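You operate a simulated robot arm through the tools that you are given. There is no shell and no other tool. Be economical: measure what you need, move in short steps, check, and stop when the job is done.

Carry out the task below with a simulated robot arm. There is one attempt and no reset: what you move stays moved.

Task
Take the blue pack from the top of the back counter and put it on the shelf under the back counter. Take the small tray from the top of the steel table and leave it on the shelf under the steel table. Push the upper right door shut. Fetch the large cup and set it on the top of the steel table. Do these in any order. Set down upright: large cup.

Only the result counts: the job must be done as asked and must still hold three seconds after the hand-in. Knocking over, shifting, dropping, spilling or breaking anything else fails it.

Robot
A 7-joint arm with a vacuum gripper on a trunk, on a base that drives. Base frame: it is fixed to the floor where the robot stands at the start and does not move with it; the origin is under the middle of the robot, x ahead of it, y to its left, z up. Readings come in mm, degrees, newtons and seconds.
Its first joint turns from -149.0 to 149.0 degrees. Places, roughly: blue pack (7x15x4 cm) [-1800, -2300, 900]; large cup [1500, 5250, 750]; shelf under the back counter [-2200, -2300, 200]; shelf under the steel table [-1900, 4100, 200]; small tray (16x22x3 cm) [-1900, 3800, 900]; top of the steel table [-1900, 4100, 800]; upper right door [800, 6000, 1300]. Payload 1.06 kg.
Tool frame: the origin (TCP) lies in the middle of the cups' lips, and z points out of the cups. The gripper has 1 cup of 24 mm across, covering 24 by 24 mm (tool x, y); the bellows give 8 mm. With the vacuum on, a cup seals on a smooth face that it is pressed against (1 to 4 N); it does not hold porous or soft things. The pull reaches 23 N.
Orientation is that of the tool frame in the base frame, as a unit quaternion [w, x, y, z]. With the cups facing straight down, the tool's x points along the base's -x, its y along +y and its z along -z.

Tools
- The arm moves only by the tool send_rows. Its argument "rows" is a list of rows, each a list of 7 numbers: the vacuum: 1 switches it on, 0 off, then the shift along the base's x, y, z in mm, then the turn, a rotation vector about the base's x, y, z in degrees. In form: [[vac, tx, ty, tz, wx, wy, wz], ...]. A call has 1 to 20 rows; each row shifts and turns the commanded pose from where the row before left it. A row lasts 0.2 s, in which the tool goes at most 50 mm and 8.6 degrees; a call with a longer step from one row to the next is refused whole, and so is a gripper value outside its range. Where a pose cannot be reached the arm comes as near as it can. A force on the tool above 40 N (or 10 N above the force at the start of the call, whichever is more), or a blocked arm, ends the call early, and 0.2 s more pass. The pull builds up within a second once a cup has sealed. Time passes only in rows, and 0.2 s behind the last, so rows that do not move give it time. The reply holds the time, the measured pose of the TCP, the force on the tool along the base axes and the pull of the vacuum, in the units named above and with some noise, with the torque about the TCP (base axes, N m) and any sound that the robot's microphone picked up.
- Cameras (640 x 400 px; columns grow to the right, rows downward): "scene" is now at [45.7, 152.8, 1570.2]; the picture's right is [-0.29, -0.96, 0.00], its down [-0.43, 0.13, -0.89] and it looks along [0.86, -0.25, -0.45] (base axes); focal length 289 px, centre (320, 200). "wrist" rides on the gripper at [78, 19, -96] in the tool frame; the picture's right is [-0.24, 0.97, 0.00], its down [-0.71, -0.17, -0.69] and it looks along [-0.67, -0.16, 0.73] (tool axes); focal length 243 px, centre (320, 200).
- get_image(camera): a new picture of that camera. The clock stands still meanwhile.
- lift_body(by): slides the trunk up (or, below 0, down) by that many mm; the arm and the scene camera ride with it, the base frame stays. It gives what a move gives, with no picture.
- drive_base(legs): drives the robot by 1 to 6 legs, each [ahead, turn to the left] in mm and degrees, along the robot's own axes; the way and the turn of a leg run together, so that a leg with both is an arc; at most 1500 mm and 180 degrees a leg. The arm and the cameras ride along, it lands a little off, and it stops where it bumps. It gives what a move gives.
- head_to(pan, tilt): turns the head with the scene camera to pan (to the left, within 155 degrees either way) and tilt (down, from -29 to 69), counted from straight ahead of the robot. It gives what a move gives.
- probe_pixels(camera, pixels): for up to 12 pixels [column, row] of the newest picture of that camera ("zoom" is the newest enlarged one), the place [x, y, z] in the base frame of the surface seen there, good to about 3 mm, but the place of the scene camera against the robot may be out by one fixed shift of up to 12 mm in any direction. The clock stands still meanwhile.
- close_up(camera, box): a new picture of the part [left, top, right, bottom] of that camera's present view, enlarged. The clock stands still meanwhile.
- finish_job(): hands the job in; it is judged then, once.

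Work in short steps. Measure before you move; look again where a grasp or a placing could have gone wrong, and mend it. You have 120 turns and 104 pictures in all, those below and enlarged ones among them. Switch the vacuum off and draw the arm clear of the work before you hand the job in, unless the task says otherwise; then end with one line.

The tools are called after "Request:" as a command line: name --pt "numbers of a row" for each row, then --argument value for the rest, lists and objects as JSON in quotes. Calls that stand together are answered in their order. send_rows: Moves the arm, as the interface text tells. Its arguments: {"type":"object","properties":{"rows":{"type":"array"}},"required":["rows"]} The other tools are called the same way: lift_body (by) slides the trunk up or down; drive_base (legs) drives the base; head_to (pan, tilt) turns the head that bears the scene camera; get_image (camera) takes a picture; probe_pixels (camera, pixels) gives the place of the surface under pixels of a picture; close_up (camera, box) takes an enlarged picture of a part of a camera's view; finish_job () hands the job in.

At the start:

```text
clock: 0.0
ee_pos: [750.7, -184.1, 1105.8]
ee_rot: [0.0, 0.0, 1.0, 0.0]
contact_force: [-0.8, 0.0, -0.5]
torque: [-0.04, -0.02, -0.01]
pull: 0.1
trunk travel left (down, up): [-600.0, 110.0]
robot x, y, heading: [-2.9, 1.2, -0.2]
head pan, tilt: [-16.6, 26.7]
```

scene: 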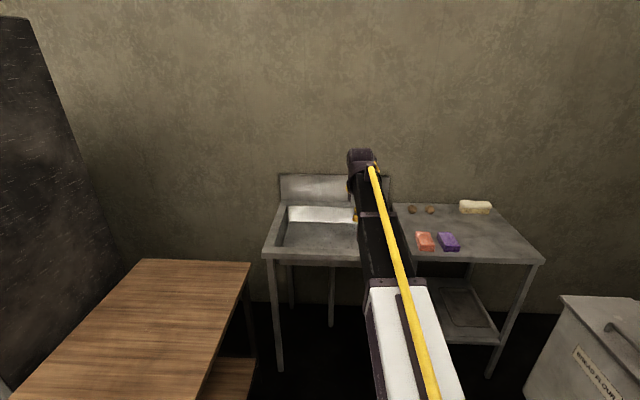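
wrist: 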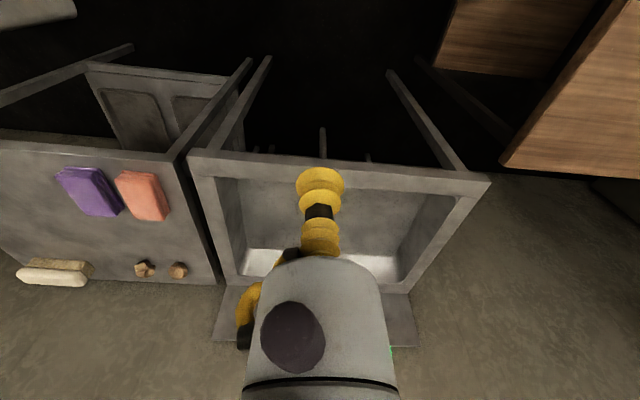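

I start by looking around: first towards the left (the +y side), to find the route.

Request:
head_to --pan 70 --tilt 20

Request:
get_image --camera "scene"

Request:
head_to --pan 140 --tilt 20

Request:
get_image --camera "scene"

Request:
head_to --pan -140 --tilt 20

Request:
get_image --camera "scene"

```text
clock: 1.6
ee_pos: [750.3, -183.8, 1106.3]
ee_rot: [0.0, -0.001, 1.0, 0.0]
contact_force: [0.3, -0.3, 0.7]
torque: [0.04, 0.01, -0.02]
pull: 0.1
trunk travel left (down, up): [-600.0, 110.0]
robot x, y, heading: [2.2, 3.6, 0.0]
head pan, tilt: [70.0, 20.0]
```

```text
101 pictures are left
```

scene: 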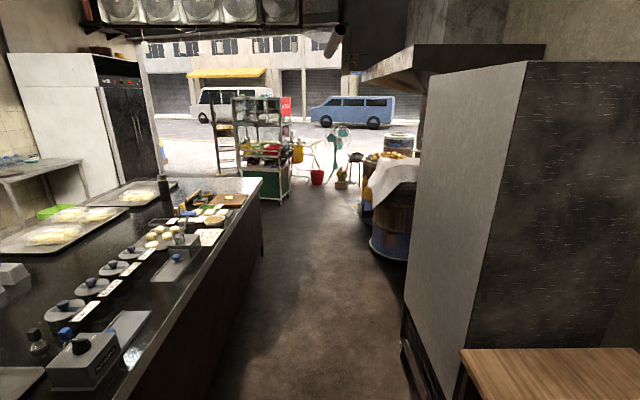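

```text
clock: 3.0
ee_pos: [751.5, -183.3, 1106.3]
ee_rot: [-0.001, -0.001, 1.0, 0.0]
contact_force: [0.6, -0.6, 0.1]
torque: [-0.02, -0.02, -0.01]
pull: 0.1
trunk travel left (down, up): [-600.0, 110.0]
robot x, y, heading: [-1.2, -2.5, -0.1]
head pan, tilt: [140.0, 20.0]
```

```text
100 pictures are left
```

scene: 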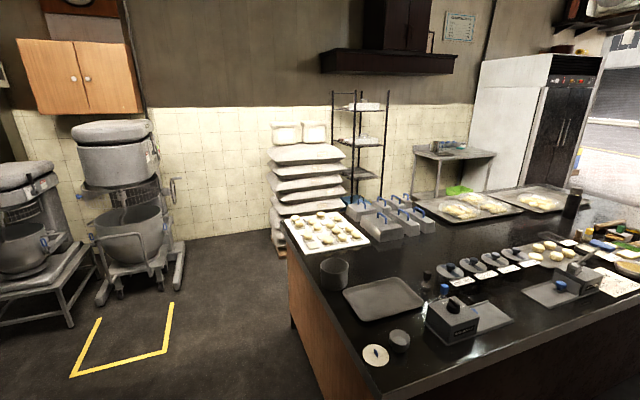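

```text
clock: 6.9
ee_pos: [751.5, -183.6, 1106.6]
ee_rot: [0.0, 0.0, 1.0, 0.0]
contact_force: [0.4, -0.1, -0.1]
torque: [0.0, -0.01, 0.01]
pull: 0.1
trunk travel left (down, up): [-600.0, 110.0]
robot x, y, heading: [-0.6, 1.5, 0.2]
head pan, tilt: [-140.0, 20.0]
```

```text
99 pictures are left
```

scene: 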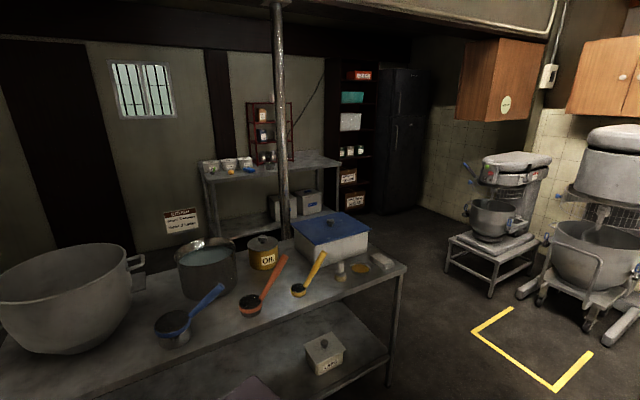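

The back counter seems to be at (270,165) in this view, with a nearer table before it. I probe for its extents.

Request:
probe_pixels --camera "scene" --pixels '[[248, 170], [205, 178], [338, 162], [300, 155], [290, 205], [404, 268], [320, 255], [388, 385], [284, 100], [20, 375], [460, 350], [495, 290]]'

Request:
close_up --camera "scene" --box '[180, 90, 360, 240]'

Request:
head_to --pan -75 --tilt 30

Request:
get_image --camera "scene"

```text
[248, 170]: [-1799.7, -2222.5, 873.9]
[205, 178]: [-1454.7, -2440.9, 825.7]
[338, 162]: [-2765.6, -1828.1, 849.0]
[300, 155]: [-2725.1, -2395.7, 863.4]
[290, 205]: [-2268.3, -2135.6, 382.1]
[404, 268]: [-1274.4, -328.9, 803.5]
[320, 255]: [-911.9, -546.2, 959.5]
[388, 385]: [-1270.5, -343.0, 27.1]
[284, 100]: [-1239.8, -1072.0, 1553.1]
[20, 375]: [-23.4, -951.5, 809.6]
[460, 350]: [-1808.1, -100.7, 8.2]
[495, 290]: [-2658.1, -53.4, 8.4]
```

```text
2.67 times, centred on (270, 165) of scene
```

zoom: 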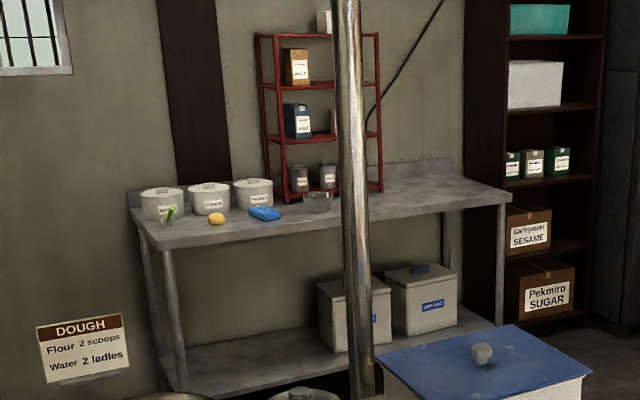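

```text
clock: 8.2
ee_pos: [751.4, -182.0, 1105.3]
ee_rot: [-0.001, 0.0, 1.0, -0.001]
contact_force: [-0.4, 0.2, -0.2]
torque: [0.02, 0.01, -0.02]
pull: 0.2
trunk travel left (down, up): [-600.0, 110.0]
robot x, y, heading: [0.9, -1.8, 0.1]
head pan, tilt: [-75.0, 30.0]
```

```text
97 pictures are left
```

scene: 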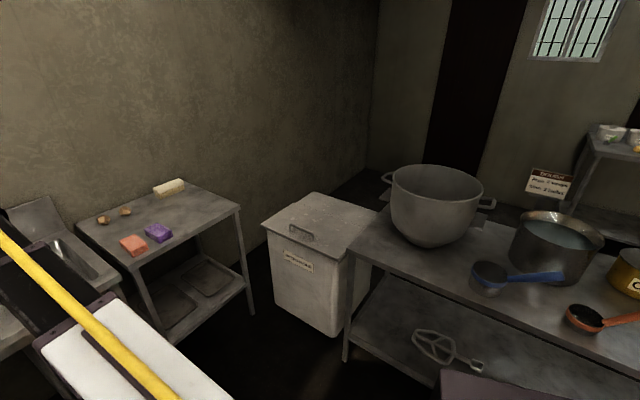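

Now I look behind and to the left, lower down, to learn the corridor's width.

Request:
head_to --pan 155 --tilt 40

Request:
get_image --camera "scene"

Request:
probe_pixels --camera "scene" --pixels '[[320, 390], [400, 390], [500, 390], [520, 300], [420, 270], [340, 160], [300, 200], [200, 300], [60, 380], [20, 390], [100, 200], [450, 330]]'

Request:
head_to --pan 90 --tilt 45

Request:
get_image --camera "scene"

Request:
probe_pixels --camera "scene" --pixels '[[320, 250], [250, 390], [150, 200], [320, 100], [400, 300], [300, 30], [450, 50], [520, 380], [600, 300], [220, 60], [100, 380], [380, 10]]'

```text
clock: 11.5
ee_pos: [750.5, -183.2, 1106.3]
ee_rot: [0.0, -0.001, 1.0, 0.001]
contact_force: [-1.0, -0.1, -0.1]
torque: [-0.01, 0.01, -0.02]
pull: 0.1
trunk travel left (down, up): [-600.0, 110.0]
robot x, y, heading: [-1.8, 1.4, -0.1]
head pan, tilt: [154.7, 40.0]
```

```text
96 pictures are left
```

scene: 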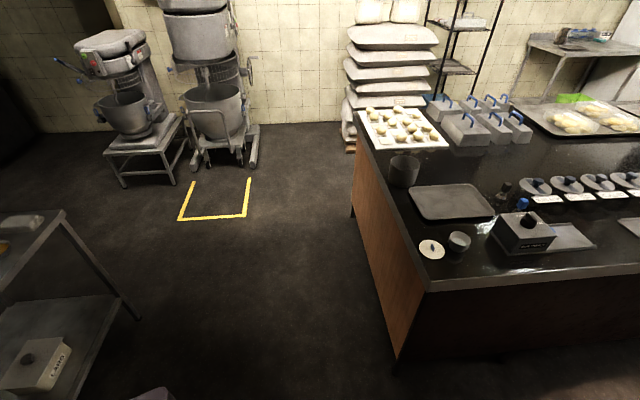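

```text
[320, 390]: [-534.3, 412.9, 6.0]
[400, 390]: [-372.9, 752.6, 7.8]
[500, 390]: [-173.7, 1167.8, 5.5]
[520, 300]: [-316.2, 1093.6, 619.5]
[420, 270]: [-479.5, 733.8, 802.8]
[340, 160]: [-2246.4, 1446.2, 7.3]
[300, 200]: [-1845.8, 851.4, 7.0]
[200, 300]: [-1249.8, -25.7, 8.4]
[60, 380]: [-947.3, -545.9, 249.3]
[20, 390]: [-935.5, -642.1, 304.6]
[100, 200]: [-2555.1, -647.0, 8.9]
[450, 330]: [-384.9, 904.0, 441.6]
```

```text
clock: 12.9
ee_pos: [751.2, -183.2, 1106.1]
ee_rot: [0.0, 0.0, 1.0, 0.0]
contact_force: [0.5, -0.2, 0.0]
torque: [-0.01, -0.02, 0.01]
pull: 0.0
trunk travel left (down, up): [-600.0, 110.0]
robot x, y, heading: [2.2, -1.4, -0.2]
head pan, tilt: [90.0, 45.0]
```

```text
95 pictures are left
```

scene: 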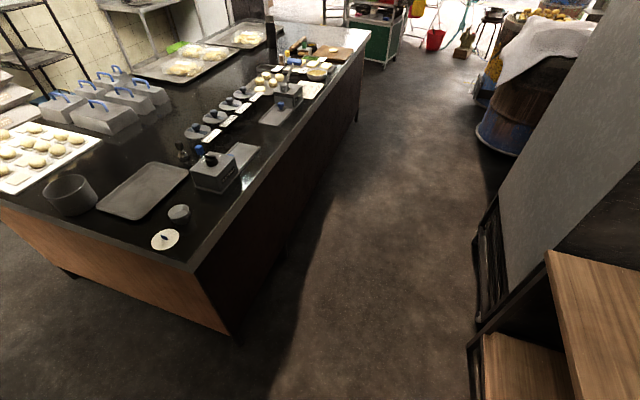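

```text
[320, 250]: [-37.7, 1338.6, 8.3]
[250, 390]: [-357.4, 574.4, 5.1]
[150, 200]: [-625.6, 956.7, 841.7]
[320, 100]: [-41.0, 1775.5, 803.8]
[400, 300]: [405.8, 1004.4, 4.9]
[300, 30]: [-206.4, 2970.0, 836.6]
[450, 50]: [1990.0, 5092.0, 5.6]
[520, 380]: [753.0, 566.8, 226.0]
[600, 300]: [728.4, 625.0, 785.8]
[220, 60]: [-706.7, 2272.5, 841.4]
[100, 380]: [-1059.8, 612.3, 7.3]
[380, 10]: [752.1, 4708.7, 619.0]
```

The corridor behind is open (floor at (-1250,-25)), and the near table ends at x≈-1274. I back out to x≈-1850, then look towards the counter.

Request:
drive_base --legs '[[-1000, 0], [-850, 0]]'

Request:
drive_base --legs '[[0, -90]]'

Request:
head_to --pan 0 --tilt 25

Request:
get_image --camera "scene"

```text
clock: 22.3
ee_pos: [-1133.7, -181.7, 1107.0]
ee_rot: [-0.001, 0.001, 1.0, 0.0]
contact_force: [0.5, -1.4, 0.5]
torque: [0.0, 0.0, -0.03]
pull: 0.1
trunk travel left (down, up): [-600.0, 110.0]
robot x, y, heading: [-1879.5, 3.2, -0.1]
head pan, tilt: [90.0, 45.0]
```

```text
clock: 26.6
ee_pos: [-2075.9, -745.1, 1106.0]
ee_rot: [0.0, 0.712, 0.702, 0.0]
contact_force: [-0.4, -0.1, -1.1]
torque: [-0.02, -0.03, -0.01]
pull: 0.1
trunk travel left (down, up): [-600.0, 110.0]
robot x, y, heading: [-1882.9, 5.7, -90.7]
head pan, tilt: [90.0, 45.0]
```

```text
clock: 28.2
ee_pos: [-2076.0, -745.6, 1106.7]
ee_rot: [0.0, 0.711, 0.703, 0.001]
contact_force: [-0.1, 0.8, 0.0]
torque: [0.0, 0.02, -0.02]
pull: 0.0
trunk travel left (down, up): [-600.0, 110.0]
robot x, y, heading: [-1880.4, 1.2, -90.8]
head pan, tilt: [0.0, 25.0]
```

```text
94 pictures are left
```

scene: 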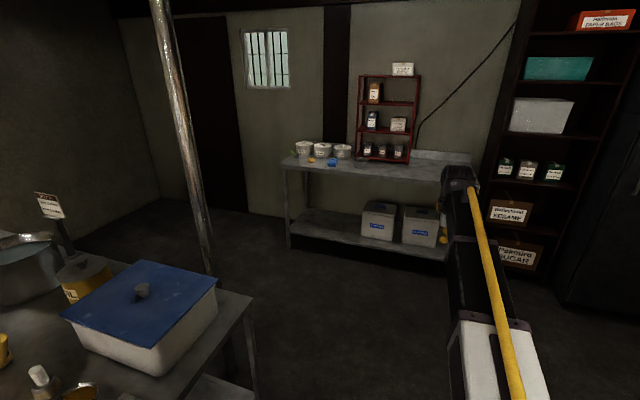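

The counter is clear in front; pack at (332,162), free shelf at (320,225). I probe these.

Request:
close_up --camera "scene" --box '[270, 130, 480, 261]'

Request:
probe_pixels --camera "scene" --pixels '[[332, 162], [311, 160], [284, 165], [440, 180], [325, 180], [300, 225], [345, 235], [380, 240], [330, 222], [368, 215], [300, 250], [450, 262]]'

```text
3.05 times, centred on (375, 196) of scene
```

zoom: 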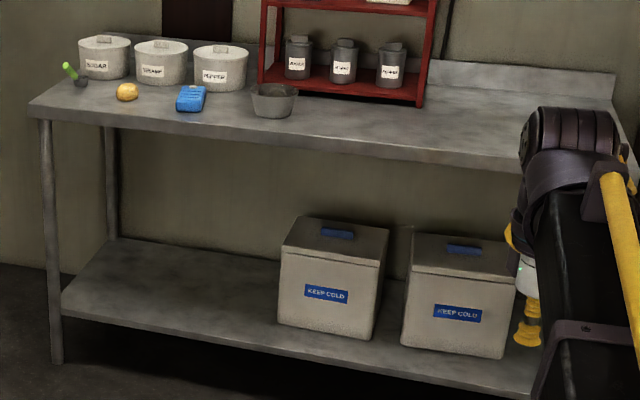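

```text
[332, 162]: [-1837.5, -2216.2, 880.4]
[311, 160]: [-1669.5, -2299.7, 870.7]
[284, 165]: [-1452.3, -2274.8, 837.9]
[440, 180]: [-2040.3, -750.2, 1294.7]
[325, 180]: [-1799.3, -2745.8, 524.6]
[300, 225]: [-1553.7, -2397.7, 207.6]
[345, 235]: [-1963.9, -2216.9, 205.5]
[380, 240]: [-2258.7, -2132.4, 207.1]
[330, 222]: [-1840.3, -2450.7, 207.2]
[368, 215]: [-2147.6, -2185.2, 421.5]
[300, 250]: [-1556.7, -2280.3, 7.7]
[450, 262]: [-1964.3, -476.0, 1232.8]
```

I get the front edge lines of the shelf and top more exactly.

Request:
probe_pixels --camera "zoom" --pixels '[[66, 310], [250, 345], [480, 384], [45, 108], [300, 142], [500, 168], [115, 245], [190, 92], [190, 106], [272, 90], [127, 85], [180, 280]]'

```text
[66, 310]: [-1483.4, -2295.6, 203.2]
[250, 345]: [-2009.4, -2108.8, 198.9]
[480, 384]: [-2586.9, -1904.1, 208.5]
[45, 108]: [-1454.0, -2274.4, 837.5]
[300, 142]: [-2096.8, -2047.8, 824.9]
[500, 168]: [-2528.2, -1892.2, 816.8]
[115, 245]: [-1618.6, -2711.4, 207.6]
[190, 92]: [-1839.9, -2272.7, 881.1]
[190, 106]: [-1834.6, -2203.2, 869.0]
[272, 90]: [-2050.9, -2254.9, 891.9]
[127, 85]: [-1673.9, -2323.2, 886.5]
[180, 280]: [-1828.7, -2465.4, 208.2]
```

The counter is turned ~19.5°; its inward normal is (-0.334,-0.943). I drive to about (-1588,-1531), facing it at -109.5°.

Request:
drive_base --legs '[[0, 11.6], [1000, 0], [560, 0]]'

Request:
drive_base --legs '[[0, -30.4]]'

Request:
head_to --pan 0 --tilt 40

Request:
get_image --camera "scene"

Request:
get_image --camera "wrist"

```text
clock: 32.6
ee_pos: [-1751.4, -1420.3, 1106.9]
ee_rot: [-0.001, 0.606, 0.795, -0.001]
contact_force: [-0.5, 0.6, -0.5]
torque: [-0.02, -0.01, 0.04]
pull: 0.0
trunk travel left (down, up): [-600.0, 110.0]
robot x, y, heading: [-1797.4, -658.3, -71.0]
head pan, tilt: [0.0, 25.0]
stopped in leg 2: the robot was blocked; the commanded pose is now the measured one
```

```text
clock: 34.5
ee_pos: [-2142.0, -1340.2, 1107.0]
ee_rot: [0.0, 0.792, 0.611, 0.0]
contact_force: [0.0, -0.1, -0.5]
torque: [-0.02, 0.01, 0.0]
pull: 0.1
trunk travel left (down, up): [-600.0, 110.0]
robot x, y, heading: [-1796.2, -657.3, -100.7]
head pan, tilt: [0.0, 25.0]
```

```text
clock: 35.3
ee_pos: [-2142.5, -1341.5, 1106.3]
ee_rot: [-0.001, 0.792, 0.611, 0.001]
contact_force: [0.9, -0.1, 0.3]
torque: [0.02, -0.01, -0.04]
pull: 0.0
trunk travel left (down, up): [-600.0, 110.0]
robot x, y, heading: [-1795.1, -651.6, -100.7]
head pan, tilt: [0.0, 40.0]
```

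```text
92 pictures are left
```

scene: 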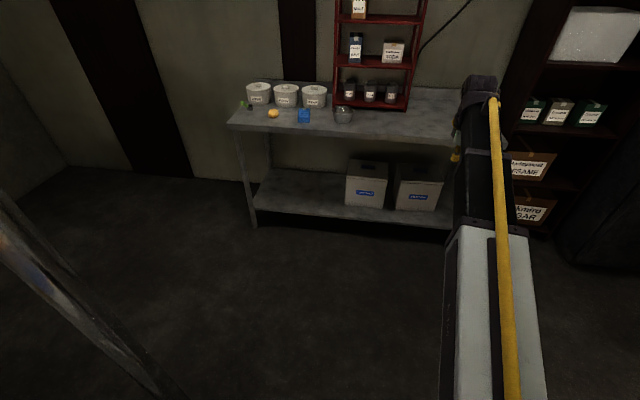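

```text
91 pictures are left
```

wrist: 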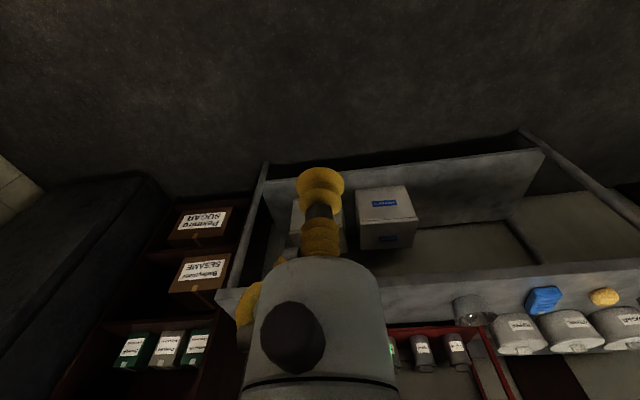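

The base got blocked at y≈-658. I check where the pole and table are relative to me.

Request:
probe_pixels --camera "scene" --pixels '[[10, 230], [90, 320], [150, 385], [250, 300], [400, 350], [320, 320], [60, 180]]'

Request:
head_to --pan 65 --tilt 50

Request:
get_image --camera "scene"

Request:
probe_pixels --camera "scene" --pixels '[[320, 390], [320, 200], [200, 300], [450, 300], [450, 200], [550, 300]]'

```text
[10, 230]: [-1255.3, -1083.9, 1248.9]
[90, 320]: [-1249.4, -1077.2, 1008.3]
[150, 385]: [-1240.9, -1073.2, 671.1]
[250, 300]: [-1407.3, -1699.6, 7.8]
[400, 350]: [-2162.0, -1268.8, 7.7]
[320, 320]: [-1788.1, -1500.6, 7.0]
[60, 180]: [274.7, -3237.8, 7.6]
```

```text
clock: 36.6
ee_pos: [-2142.5, -1341.0, 1106.1]
ee_rot: [-0.001, 0.792, 0.611, 0.0]
contact_force: [-0.3, 0.8, 1.1]
torque: [-0.02, 0.0, 0.02]
pull: 0.1
trunk travel left (down, up): [-600.0, 110.0]
robot x, y, heading: [-1801.0, -654.5, -100.7]
head pan, tilt: [65.0, 50.0]
```

```text
90 pictures are left
```

scene: 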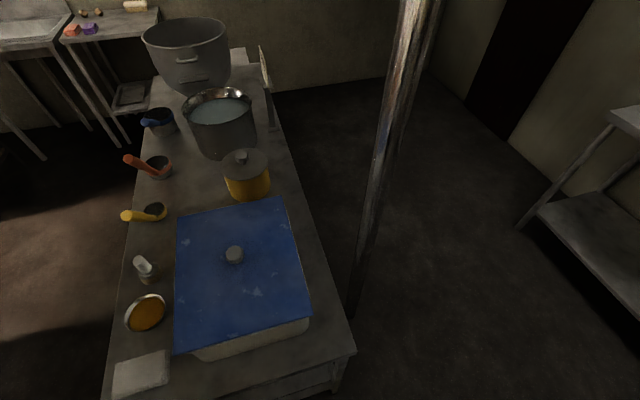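

```text
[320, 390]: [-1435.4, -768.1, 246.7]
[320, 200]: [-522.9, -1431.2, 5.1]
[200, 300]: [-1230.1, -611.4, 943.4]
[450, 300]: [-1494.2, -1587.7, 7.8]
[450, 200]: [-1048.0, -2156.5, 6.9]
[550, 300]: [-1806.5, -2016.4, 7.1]
```

The near table's end reaches x≈-1440 and the base caught there. I swing wider: west of it first, then to the stand point.

Request:
drive_base --legs '[[0, -25], [350, 0], [0, 70]]'

```text
clock: 43.2
ee_pos: [-1769.0, -1667.7, 1106.6]
ee_rot: [0.0, 0.502, 0.865, 0.0]
contact_force: [-0.4, 0.0, -0.9]
torque: [-0.01, 0.0, 0.01]
pull: 0.1
trunk travel left (down, up): [-600.0, 110.0]
robot x, y, heading: [-2002.7, -936.4, -56.2]
head pan, tilt: [65.0, 50.0]
```

Request:
drive_base --legs '[[720, 0], [0, -53.3]]'

Request:
head_to --pan 0 --tilt 45

Request:
get_image --camera "scene"

Request:
get_image --camera "wrist"

```text
clock: 49.5
ee_pos: [-2044.8, -2173.4, 1106.0]
ee_rot: [-0.001, 0.834, 0.552, 0.0]
contact_force: [-0.6, 0.2, 0.3]
torque: [0.0, -0.02, 0.01]
pull: 0.0
trunk travel left (down, up): [-600.0, 110.0]
robot x, y, heading: [-1602.9, -1546.5, -109.4]
head pan, tilt: [65.0, 50.0]
```

```text
clock: 50.9
ee_pos: [-2043.8, -2175.0, 1106.7]
ee_rot: [0.0, 0.834, 0.552, 0.0]
contact_force: [0.7, 0.0, 0.0]
torque: [-0.04, -0.04, 0.01]
pull: 0.0
trunk travel left (down, up): [-600.0, 110.0]
robot x, y, heading: [-1608.3, -1542.0, -109.1]
head pan, tilt: [0.0, 45.0]
```

```text
89 pictures are left
```

scene: 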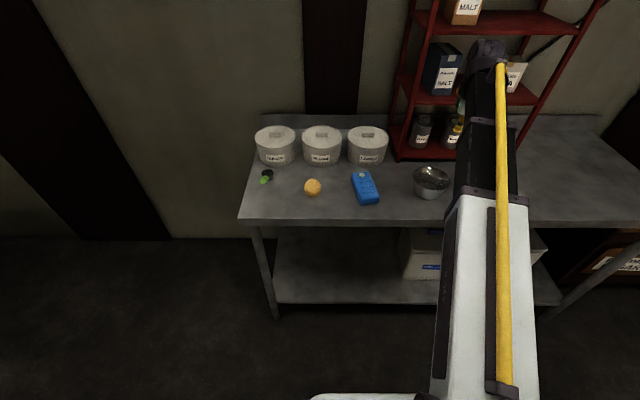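

```text
88 pictures are left
```

wrist: 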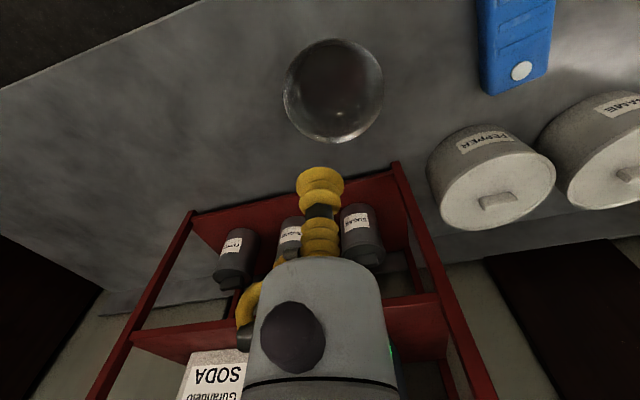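

The pack's visible at wrist (515,45); I probe it with the wrist camera.

Request:
probe_pixels --camera "wrist" --pixels '[[485, 15], [548, 10], [490, 85], [540, 80], [515, 30], [522, 71], [400, 30]]'

Request:
probe_pixels --camera "scene" --pixels '[[354, 175], [369, 173], [360, 198], [376, 195], [365, 187], [400, 205], [313, 187], [300, 290]]'

Request:
close_up --camera "scene" --box '[290, 140, 450, 240]'

```text
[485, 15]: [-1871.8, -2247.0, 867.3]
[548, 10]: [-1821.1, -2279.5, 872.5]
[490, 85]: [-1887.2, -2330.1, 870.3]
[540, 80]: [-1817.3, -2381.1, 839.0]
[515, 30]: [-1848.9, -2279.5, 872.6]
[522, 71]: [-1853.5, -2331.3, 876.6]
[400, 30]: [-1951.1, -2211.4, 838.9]
```

```text
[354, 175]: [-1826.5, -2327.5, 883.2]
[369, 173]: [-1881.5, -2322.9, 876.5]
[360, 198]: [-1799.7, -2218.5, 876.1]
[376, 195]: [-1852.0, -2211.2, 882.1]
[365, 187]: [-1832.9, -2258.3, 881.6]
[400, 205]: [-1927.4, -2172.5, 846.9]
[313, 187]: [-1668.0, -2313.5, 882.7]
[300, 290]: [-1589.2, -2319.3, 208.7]
```

```text
4.00 times, centred on (370, 190) of scene
```

zoom: 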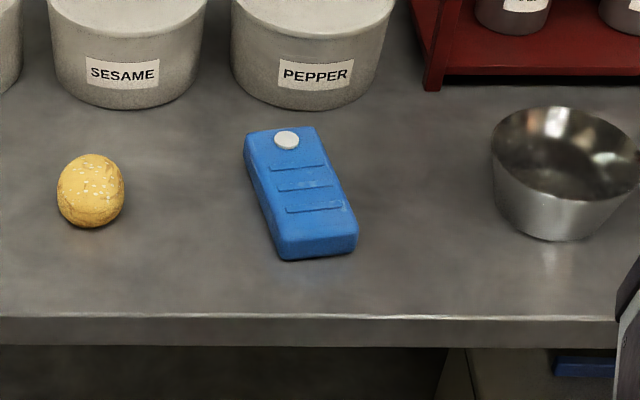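

Pack centre ≈(-1838,-2272), top z≈873. I move above it and descend to z≈930, then look.

Request:
send_rows --pt "0 41.2 -19.6 0 0 0 0" --pt "0 41.2 -19.6 0 0 0 0" --pt "0 41.2 -19.6 0 0 0 0" --pt "0 41.2 -19.6 0 0 0 0" --pt "0 41.2 -19.6 0 0 0 0" --pt "0 0 0 -45 0 0 0" --pt "0 0 0 -45 0 0 0" --pt "0 0 0 -45 0 0 0" --pt "0 0 0 -40 0 0 0" --pt "0 0 0 0 0 0 0"

Request:
get_image --camera "wrist"

Request:
get_image --camera "scene"

```text
clock: 53.1
ee_pos: [-1840.8, -2270.6, 932.6]
ee_rot: [0.0, 0.834, 0.552, 0.001]
contact_force: [-0.4, -0.7, 0.1]
torque: [-0.02, -0.06, -0.01]
pull: 0.0
trunk travel left (down, up): [-600.0, 110.0]
robot x, y, heading: [-1604.0, -1547.9, -108.9]
head pan, tilt: [0.0, 45.0]
```

```text
86 pictures are left
```

wrist: 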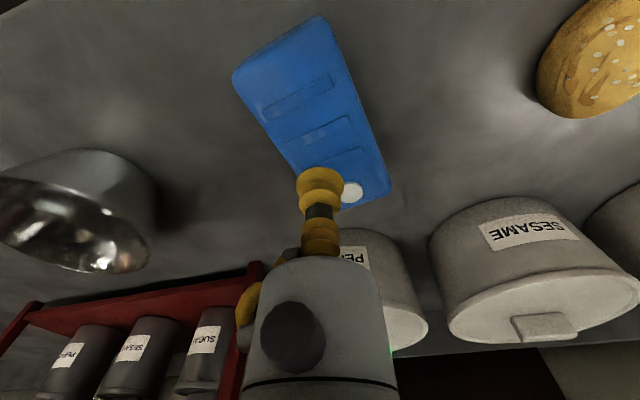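

```text
85 pictures are left
```

scene: 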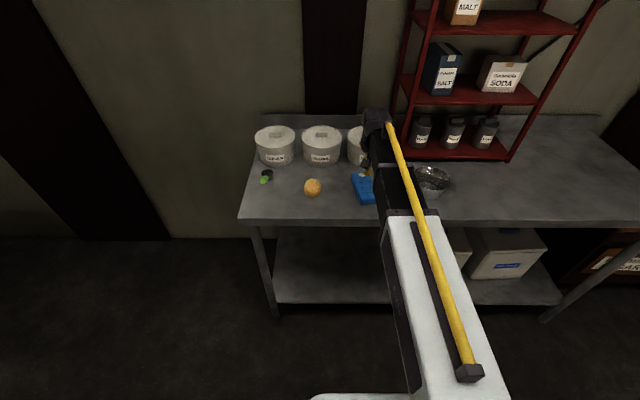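

I probe the ridges and edges of the pack's top to pick a flat spot.

Request:
probe_pixels --camera "wrist" --pixels '[[236, 78], [322, 20], [385, 185], [298, 95], [320, 130], [300, 115], [340, 108], [335, 155], [270, 70], [351, 192], [320, 60]]'

Request:
close_up --camera "wrist" --box '[210, 0, 410, 220]'

```text
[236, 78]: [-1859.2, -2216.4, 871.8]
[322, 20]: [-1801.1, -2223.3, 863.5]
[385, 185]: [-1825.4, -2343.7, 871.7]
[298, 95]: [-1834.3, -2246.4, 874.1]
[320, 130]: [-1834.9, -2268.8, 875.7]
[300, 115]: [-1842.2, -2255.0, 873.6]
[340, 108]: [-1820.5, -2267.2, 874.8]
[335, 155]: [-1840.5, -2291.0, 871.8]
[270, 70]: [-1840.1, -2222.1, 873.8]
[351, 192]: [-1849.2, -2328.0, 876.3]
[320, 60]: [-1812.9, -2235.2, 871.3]
```

```text
1.82 times, centred on (310, 110) of wrist
```

zoom: 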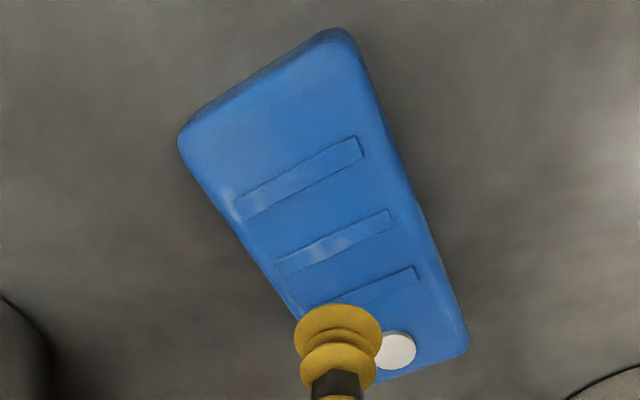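

I press on the middle of the pack with the vacuum on.

Request:
send_rows --pt "1 4 -3 -30 0 0 0" --pt "1 0 0 -22 0 0 0" --pt "1 0 0 -6 0 0 0" --pt "1 0 0 -3 0 0 0" --pt "1 0 0 0 0 0 0" --pt "1 0 0 0 0 0 0" --pt "1 0 0 0 0 0 0" --pt "1 0 0 0 0 0 0"

```text
clock: 54.9
ee_pos: [-1834.6, -2274.5, 871.5]
ee_rot: [0.0, 0.834, 0.551, 0.0]
contact_force: [1.0, -4.5, 10.1]
torque: [0.0, 0.01, 0.04]
pull: 23.0
trunk travel left (down, up): [-600.0, 110.0]
robot x, y, heading: [-1603.5, -1548.8, -109.1]
head pan, tilt: [0.0, 45.0]
```

Sealed with full pull. I lift 120 mm, check, then retract the arm by 200 mm.

Request:
send_rows --pt "1 0 0 20 0 0 0" --pt "1 0 0 25 0 0 0" --pt "1 0 0 25 0 0 0" --pt "1 0 0 25 0 0 0" --pt "1 0 0 25 0 0 0" --pt "1 10 28 0 0 0 0" --pt "1 10 28 0 0 0 0" --pt "1 10 28 0 0 0 0" --pt "1 10 28 0 0 0 0" --pt "1 10 28 0 0 0 0" --pt "1 10 28 0 0 0 0" --pt "1 0 0 0 0 0 0"

Request:
get_image --camera "wrist"

```text
clock: 57.5
ee_pos: [-1776.3, -2108.2, 991.4]
ee_rot: [-0.001, 0.835, 0.551, 0.001]
contact_force: [0.2, -0.2, -3.6]
torque: [0.0, -0.02, -0.01]
pull: 23.0
trunk travel left (down, up): [-600.0, 110.0]
robot x, y, heading: [-1605.5, -1546.1, -109.4]
head pan, tilt: [0.0, 45.0]
```

```text
83 pictures are left
```

wrist: 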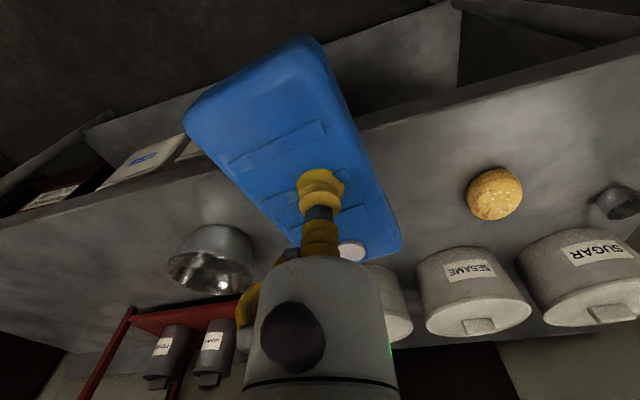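

The pack hangs level. I back off 230 mm and lower the trunk.

Request:
drive_base --legs '[[-230, 0]]'

Request:
lift_body --by -560

Request:
get_image --camera "scene"

Request:
get_image --camera "wrist"

```text
clock: 59.2
ee_pos: [-1703.0, -1892.5, 991.8]
ee_rot: [0.0, 0.835, 0.551, 0.0]
contact_force: [0.7, 0.8, -2.7]
torque: [0.03, 0.03, -0.01]
pull: 23.2
trunk travel left (down, up): [-600.0, 110.0]
robot x, y, heading: [-1536.1, -1330.2, -111.7]
head pan, tilt: [0.0, 45.0]
```

```text
refused: -560 is not a number from -400 to 400
```

```text
82 pictures are left
```

scene: 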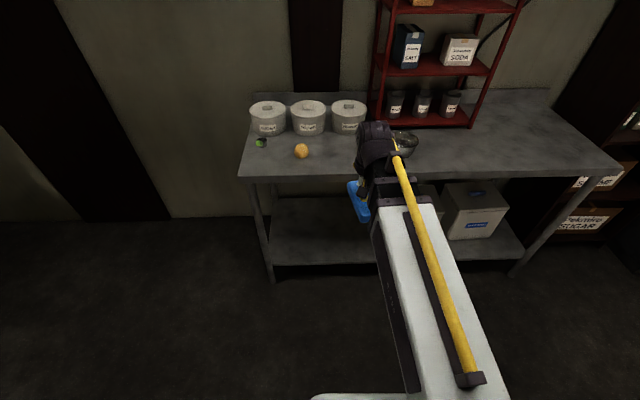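

```text
81 pictures are left
```

wrist: 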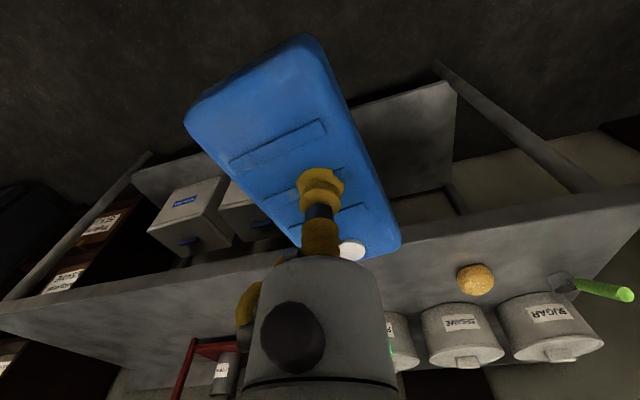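

The pack is ~300 mm clear of the counter's edge. I lower the trunk in two steps.

Request:
lift_body --by -300

Request:
lift_body --by -290

Request:
get_image --camera "scene"

Request:
get_image --camera "wrist"

```text
clock: 62.2
ee_pos: [-1702.8, -1893.8, 691.5]
ee_rot: [0.0, 0.835, 0.551, 0.0]
contact_force: [0.0, 0.2, -2.6]
torque: [0.08, -0.05, -0.01]
pull: 23.5
trunk travel left (down, up): [-300.0, 410.0]
robot x, y, heading: [-1539.9, -1330.4, -111.6]
head pan, tilt: [0.0, 45.0]
```

```text
clock: 65.1
ee_pos: [-1702.4, -1893.4, 400.7]
ee_rot: [0.0, 0.835, 0.551, 0.0]
contact_force: [-0.1, -1.0, -3.1]
torque: [0.02, -0.03, 0.0]
pull: 23.3
trunk travel left (down, up): [-10.0, 700.0]
robot x, y, heading: [-1538.2, -1326.6, -111.4]
head pan, tilt: [0.0, 45.0]
```

```text
80 pictures are left
```

scene: 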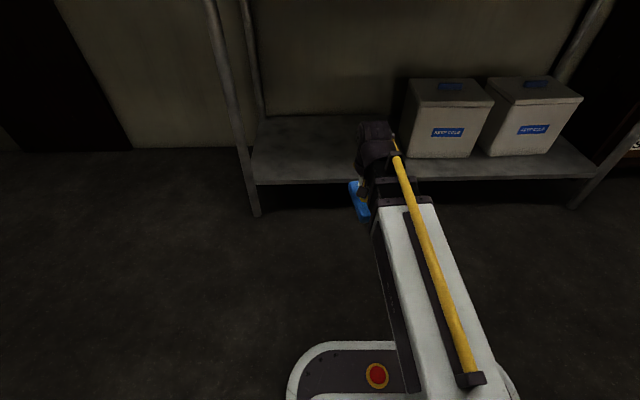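

```text
79 pictures are left
```

wrist: 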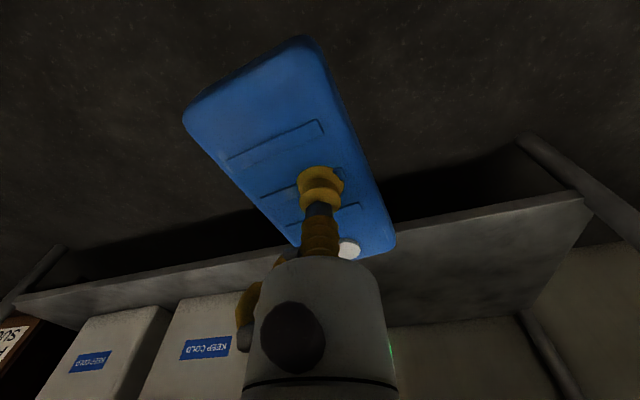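

I check forearm heights before going under the top.

Request:
probe_pixels --camera "scene" --pixels '[[370, 128], [400, 150], [385, 170], [400, 220], [430, 230], [450, 370], [468, 378], [375, 375], [340, 180], [270, 180]]'

Request:
drive_base --legs '[[190, 0]]'

Request:
send_rows --pt "1 0 0 -25 0 0 0" --pt "1 0 0 -25 0 0 0" --pt "1 0 0 -25 0 0 0" --pt "1 0 0 -15 0 0 0" --pt "1 0 0 0 0 0 0"

Request:
get_image --camera "scene"

```text
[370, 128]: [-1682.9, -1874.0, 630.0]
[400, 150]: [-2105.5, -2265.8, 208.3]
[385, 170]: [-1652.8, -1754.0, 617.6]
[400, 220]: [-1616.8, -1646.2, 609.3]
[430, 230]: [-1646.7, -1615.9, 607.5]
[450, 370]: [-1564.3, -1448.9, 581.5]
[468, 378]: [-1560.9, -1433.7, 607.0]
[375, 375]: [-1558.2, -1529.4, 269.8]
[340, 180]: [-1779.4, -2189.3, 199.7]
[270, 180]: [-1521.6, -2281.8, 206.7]
```

```text
clock: 66.7
ee_pos: [-1771.5, -2067.3, 400.8]
ee_rot: [0.0, 0.835, 0.55, 0.001]
contact_force: [0.6, 0.4, -2.6]
torque: [0.0, -0.02, 0.01]
pull: 22.4
trunk travel left (down, up): [-10.0, 700.0]
robot x, y, heading: [-1607.9, -1501.7, -111.7]
head pan, tilt: [0.0, 45.0]
```

```text
clock: 67.9
ee_pos: [-1771.6, -2067.3, 310.9]
ee_rot: [0.0, 0.835, 0.55, 0.001]
contact_force: [0.2, 0.0, -2.6]
torque: [0.04, -0.04, 0.01]
pull: 22.3
trunk travel left (down, up): [-10.0, 700.0]
robot x, y, heading: [-1605.4, -1504.0, -111.6]
head pan, tilt: [0.0, 45.0]
```

```text
78 pictures are left
```

scene: 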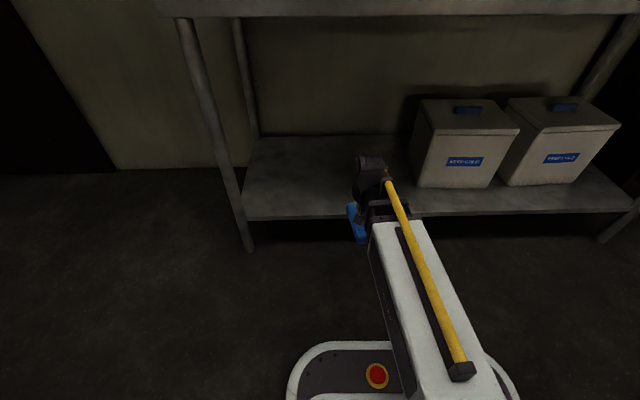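

TCP is at n≈-119, e≈348 of the shelf. I extend 280 mm inward at z≈311 under the top.

Request:
send_rows --pt "1 -11.7 -33 0 0 0 0" --pt "1 -11.7 -33 0 0 0 0" --pt "1 -11.7 -33 0 0 0 0" --pt "1 -11.7 -33 0 0 0 0" --pt "1 -11.7 -33 0 0 0 0" --pt "1 -11.7 -33 0 0 0 0" --pt "1 -11.7 -33 0 0 0 0" --pt "1 -11.7 -33 0 0 0 0" --pt "1 0 0 0 0 0 0"

Request:
get_image --camera "scene"

Request:
get_image --camera "wrist"

```text
clock: 69.9
ee_pos: [-1866.1, -2331.2, 310.8]
ee_rot: [0.0, 0.835, 0.55, 0.0]
contact_force: [0.5, 0.5, -3.3]
torque: [0.02, -0.02, -0.05]
pull: 23.4
trunk travel left (down, up): [-10.0, 700.0]
robot x, y, heading: [-1606.9, -1504.9, -111.4]
head pan, tilt: [0.0, 45.0]
```

```text
77 pictures are left
```

scene: 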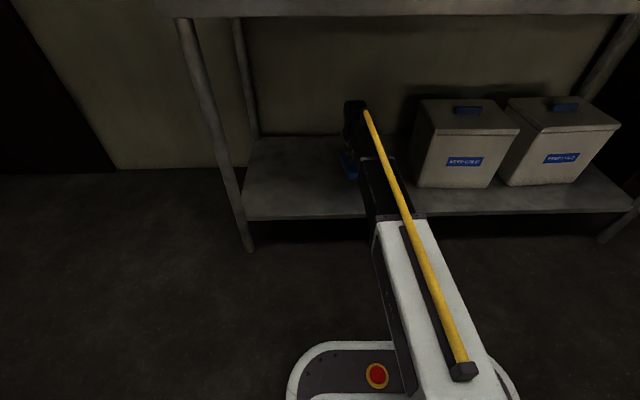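

```text
76 pictures are left
```

wrist: 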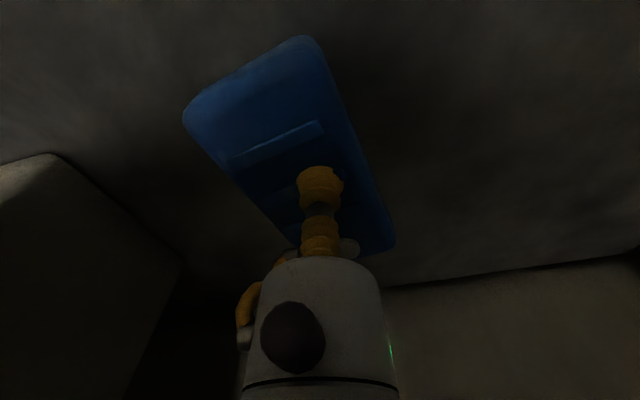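

The pack is over the free shelf. I lower 62 mm, then in small steps until contact.

Request:
send_rows --pt "1 0 0 -30 0 0 0" --pt "1 0 0 -25 0 0 0" --pt "1 0 0 -7 0 0 0" --pt "1 0 0 -3 0 0 0" --pt "1 0 0 0 0 0 0"

Request:
probe_pixels --camera "wrist" --pixels '[[480, 150], [120, 120], [560, 220]]'

```text
clock: 71.1
ee_pos: [-1865.5, -2331.7, 247.0]
ee_rot: [-0.001, 0.835, 0.551, 0.0]
contact_force: [0.0, 0.6, -4.1]
torque: [0.03, -0.06, -0.02]
pull: 22.7
trunk travel left (down, up): [-10.0, 700.0]
robot x, y, heading: [-1605.7, -1504.0, -111.5]
head pan, tilt: [0.0, 45.0]
```

```text
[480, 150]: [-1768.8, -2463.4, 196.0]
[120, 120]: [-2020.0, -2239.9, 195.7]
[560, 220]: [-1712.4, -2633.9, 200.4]
```

Request:
send_rows --pt "1 0 0 -6 0 0 0" --pt "1 0 0 -3 0 0 0" --pt "1 0 0 -2 0 0 0" --pt "1 0 0 -2 0 0 0" --pt "1 0 0 0 0 0 0"

```text
clock: 72.3
ee_pos: [-1865.7, -2331.5, 234.4]
ee_rot: [0.0, 0.835, 0.55, -0.001]
contact_force: [-1.5, 1.4, 8.9]
torque: [-0.04, -0.02, 0.06]
pull: 23.6
trunk travel left (down, up): [-10.0, 700.0]
robot x, y, heading: [-1610.7, -1506.2, -111.6]
head pan, tilt: [0.0, 45.0]
```

In contact (8.9 N up). I release, wait for the pull to fall, then lift and draw out.

Request:
send_rows --pt "0 0 0 0 0 0 0" --pt "0 0 0 0 0 0 0" --pt "0 0 0 0 0 0 0" --pt "0 0 0 0 0 0 0" --pt "0 0 0 3 0 0 0" --pt "0 0 0 5 0 0 0" --pt "0 0 0 20 0 0 0" --pt "0 0 0 30 0 0 0"

Request:
get_image --camera "wrist"

```text
clock: 74.1
ee_pos: [-1863.8, -2333.9, 290.8]
ee_rot: [0.001, 0.835, 0.55, 0.0]
contact_force: [-0.2, -0.4, -0.3]
torque: [-0.01, 0.01, -0.03]
pull: 0.0
trunk travel left (down, up): [-10.0, 700.0]
robot x, y, heading: [-1606.2, -1504.1, -111.5]
head pan, tilt: [0.0, 45.0]
```

```text
75 pictures are left
```

wrist: 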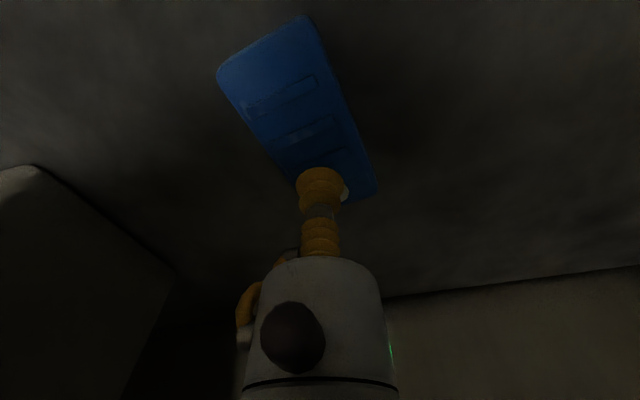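

The pack rests on the shelf. I retract the arm, back off, and raise the trunk.

Request:
send_rows --pt "0 11.7 33 5 0 0 0" --pt "0 11.7 33 5 0 0 0" --pt "0 11.7 33 0 0 0 0" --pt "0 11.7 33 0 0 0 0" --pt "0 11.7 33 0 0 0 0" --pt "0 11.7 33 0 0 0 0" --pt "0 11.7 33 0 0 0 0" --pt "0 11.7 33 0 0 0 0" --pt "0 0 0 0 0 0 0"

Request:
drive_base --legs '[[-190, 0]]'

Request:
lift_body --by 390

Request:
lift_body --by 200

Request:
get_image --camera "scene"

```text
clock: 76.1
ee_pos: [-1769.8, -2067.2, 300.0]
ee_rot: [0.0, 0.835, 0.55, 0.001]
contact_force: [0.2, -0.5, 0.6]
torque: [0.01, 0.03, 0.01]
pull: 0.0
trunk travel left (down, up): [-10.0, 700.0]
robot x, y, heading: [-1605.4, -1509.4, -111.4]
head pan, tilt: [0.0, 45.0]
```

```text
clock: 77.8
ee_pos: [-1702.5, -1891.3, 301.9]
ee_rot: [0.001, 0.836, 0.548, -0.001]
contact_force: [-0.3, -0.4, -0.8]
torque: [0.01, 0.0, 0.02]
pull: 0.0
trunk travel left (down, up): [-10.0, 700.0]
robot x, y, heading: [-1539.1, -1327.3, -111.8]
head pan, tilt: [0.0, 45.0]
stopped in leg 1: the robot was blocked; the commanded pose is now the measured one
```

```text
clock: 81.5
ee_pos: [-1702.0, -1890.9, 689.5]
ee_rot: [0.001, 0.836, 0.549, 0.001]
contact_force: [0.4, -0.3, 0.1]
torque: [0.02, 0.04, -0.03]
pull: 0.0
trunk travel left (down, up): [-400.0, 310.0]
robot x, y, heading: [-1536.4, -1328.6, -111.8]
head pan, tilt: [0.0, 45.0]
```

```text
clock: 83.7
ee_pos: [-1702.0, -1891.7, 888.8]
ee_rot: [0.0, 0.836, 0.549, 0.001]
contact_force: [-0.8, -1.0, 0.2]
torque: [-0.02, 0.02, -0.01]
pull: 0.0
trunk travel left (down, up): [-600.0, 110.0]
robot x, y, heading: [-1538.2, -1324.9, -111.9]
head pan, tilt: [0.0, 45.0]
```

```text
74 pictures are left
```

scene: 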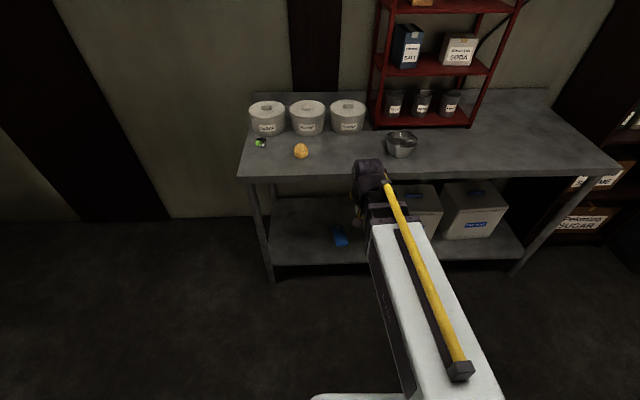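

The pack is on the shelf at (340,235). Now I raise the tool, move off the pole, turn around clockwise and drive out to the aisle.

Request:
send_rows --pt "0 0 0 45 0 0 0" --pt "0 0 0 45 0 0 0" --pt "0 0 0 45 0 0 0" --pt "0 0 0 45 0 0 0" --pt "0 0 0 45 0 0 0" --pt "0 0 0 0 0 0 0"

Request:
drive_base --legs '[[140, 0], [0, -120], [660, 0]]'

```text
clock: 85.1
ee_pos: [-1703.2, -1889.8, 1116.0]
ee_rot: [0.001, 0.836, 0.549, 0.0]
contact_force: [0.4, 0.8, 0.0]
torque: [-0.01, 0.02, 0.02]
pull: 0.0
trunk travel left (down, up): [-600.0, 110.0]
robot x, y, heading: [-1538.1, -1327.7, -111.9]
head pan, tilt: [0.0, 45.0]
```

```text
clock: 94.7
ee_pos: [-2404.3, -507.0, 1115.0]
ee_rot: [0.0, 0.892, -0.451, -0.001]
contact_force: [-0.3, -0.3, 0.5]
torque: [0.03, 0.01, -0.01]
pull: 0.0
trunk travel left (down, up): [-600.0, 110.0]
robot x, y, heading: [-2001.8, -931.7, 128.2]
head pan, tilt: [0.0, 45.0]
```

I turn to face +y and drive ahead 700, then look at the passage on the island's west side.

Request:
drive_base --legs '[[0, -38], [700, 0]]'

Request:
head_to --pan 15 --tilt 30

Request:
get_image --camera "scene"

Request:
probe_pixels --camera "scene" --pixels '[[320, 150], [250, 200], [320, 250], [200, 150], [150, 200], [280, 120], [350, 100], [400, 150], [450, 200], [380, 250], [120, 120], [300, 60]]'

```text
clock: 100.3
ee_pos: [-2059.6, 345.9, 1114.8]
ee_rot: [0.0, -0.697, 0.717, 0.0]
contact_force: [-0.2, 0.2, 0.0]
torque: [0.03, 0.01, 0.04]
pull: 0.0
trunk travel left (down, up): [-600.0, 110.0]
robot x, y, heading: [-2002.7, -236.4, 90.1]
head pan, tilt: [0.0, 45.0]
```

```text
clock: 101.1
ee_pos: [-2059.7, 345.6, 1115.8]
ee_rot: [0.001, -0.697, 0.717, 0.001]
contact_force: [-0.1, 0.7, -1.0]
torque: [0.04, 0.0, -0.04]
pull: 0.0
trunk travel left (down, up): [-600.0, 110.0]
robot x, y, heading: [-2001.3, -236.0, 90.2]
head pan, tilt: [15.0, 30.0]
```

```text
73 pictures are left
```

scene: 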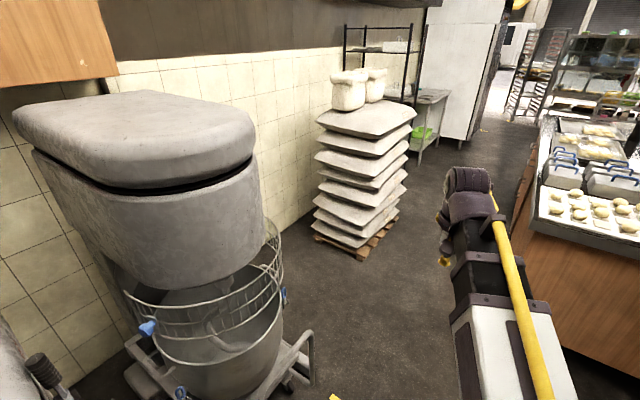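

```text
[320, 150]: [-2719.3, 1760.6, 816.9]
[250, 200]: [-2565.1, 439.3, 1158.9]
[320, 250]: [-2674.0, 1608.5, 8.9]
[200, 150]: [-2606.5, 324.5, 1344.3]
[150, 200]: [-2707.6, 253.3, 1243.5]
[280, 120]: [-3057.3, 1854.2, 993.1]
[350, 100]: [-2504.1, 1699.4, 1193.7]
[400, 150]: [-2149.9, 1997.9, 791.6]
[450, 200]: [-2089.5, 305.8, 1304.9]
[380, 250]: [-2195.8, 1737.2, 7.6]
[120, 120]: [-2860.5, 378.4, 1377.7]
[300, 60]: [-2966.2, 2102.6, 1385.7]
```

A passage lies between the sacks (x≈-2150 at y≈2000) and the island. I look a bit more to the right.

Request:
head_to --pan -15 --tilt 22

Request:
get_image --camera "scene"

Request:
probe_pixels --camera "scene" --pixels '[[310, 265], [315, 225], [320, 190], [300, 140], [290, 230], [200, 200], [220, 170], [350, 210], [265, 150], [250, 270], [190, 120], [280, 110]]'

```text
clock: 102.0
ee_pos: [-2058.0, 346.6, 1115.7]
ee_rot: [0.0, -0.698, 0.716, -0.001]
contact_force: [0.3, 0.3, -0.3]
torque: [0.03, -0.01, 0.0]
pull: 0.2
trunk travel left (down, up): [-600.0, 110.0]
robot x, y, heading: [-2006.6, -238.8, 90.1]
head pan, tilt: [-15.0, 22.0]
```

```text
72 pictures are left
```

scene: 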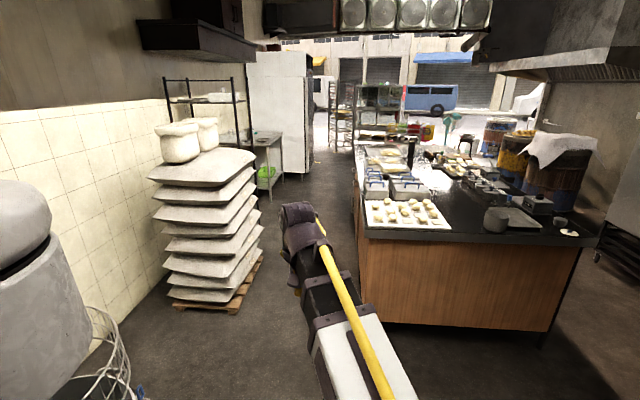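

```text
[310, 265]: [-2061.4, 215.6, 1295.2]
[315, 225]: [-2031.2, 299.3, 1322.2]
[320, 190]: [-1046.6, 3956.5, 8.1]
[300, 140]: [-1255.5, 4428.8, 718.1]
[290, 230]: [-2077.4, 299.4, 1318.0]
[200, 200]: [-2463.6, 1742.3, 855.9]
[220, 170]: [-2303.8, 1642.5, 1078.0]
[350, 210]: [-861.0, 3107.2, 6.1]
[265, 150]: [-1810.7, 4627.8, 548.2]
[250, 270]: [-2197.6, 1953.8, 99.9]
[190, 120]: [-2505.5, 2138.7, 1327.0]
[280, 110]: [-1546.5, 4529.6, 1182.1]
```

Request:
probe_pixels --camera "scene" --pixels '[[366, 230], [360, 300], [352, 180], [354, 160], [360, 240], [545, 340], [268, 250], [240, 310], [335, 260], [250, 180], [285, 195], [276, 145]]'

Request:
close_up --camera "scene" --box '[200, 80, 360, 220]'

```text
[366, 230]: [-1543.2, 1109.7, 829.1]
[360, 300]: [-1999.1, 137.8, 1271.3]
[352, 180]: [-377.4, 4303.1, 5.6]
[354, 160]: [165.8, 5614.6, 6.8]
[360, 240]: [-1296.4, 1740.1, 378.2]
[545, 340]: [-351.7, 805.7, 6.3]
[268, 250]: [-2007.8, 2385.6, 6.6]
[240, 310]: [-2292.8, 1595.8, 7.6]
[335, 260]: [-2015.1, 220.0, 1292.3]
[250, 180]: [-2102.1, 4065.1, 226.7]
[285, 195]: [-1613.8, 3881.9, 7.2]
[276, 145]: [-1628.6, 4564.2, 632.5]
```

```text
2.86 times, centred on (280, 150) of scene
```

zoom: 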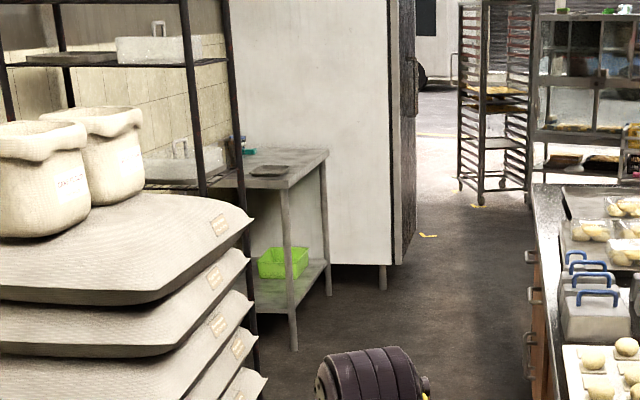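

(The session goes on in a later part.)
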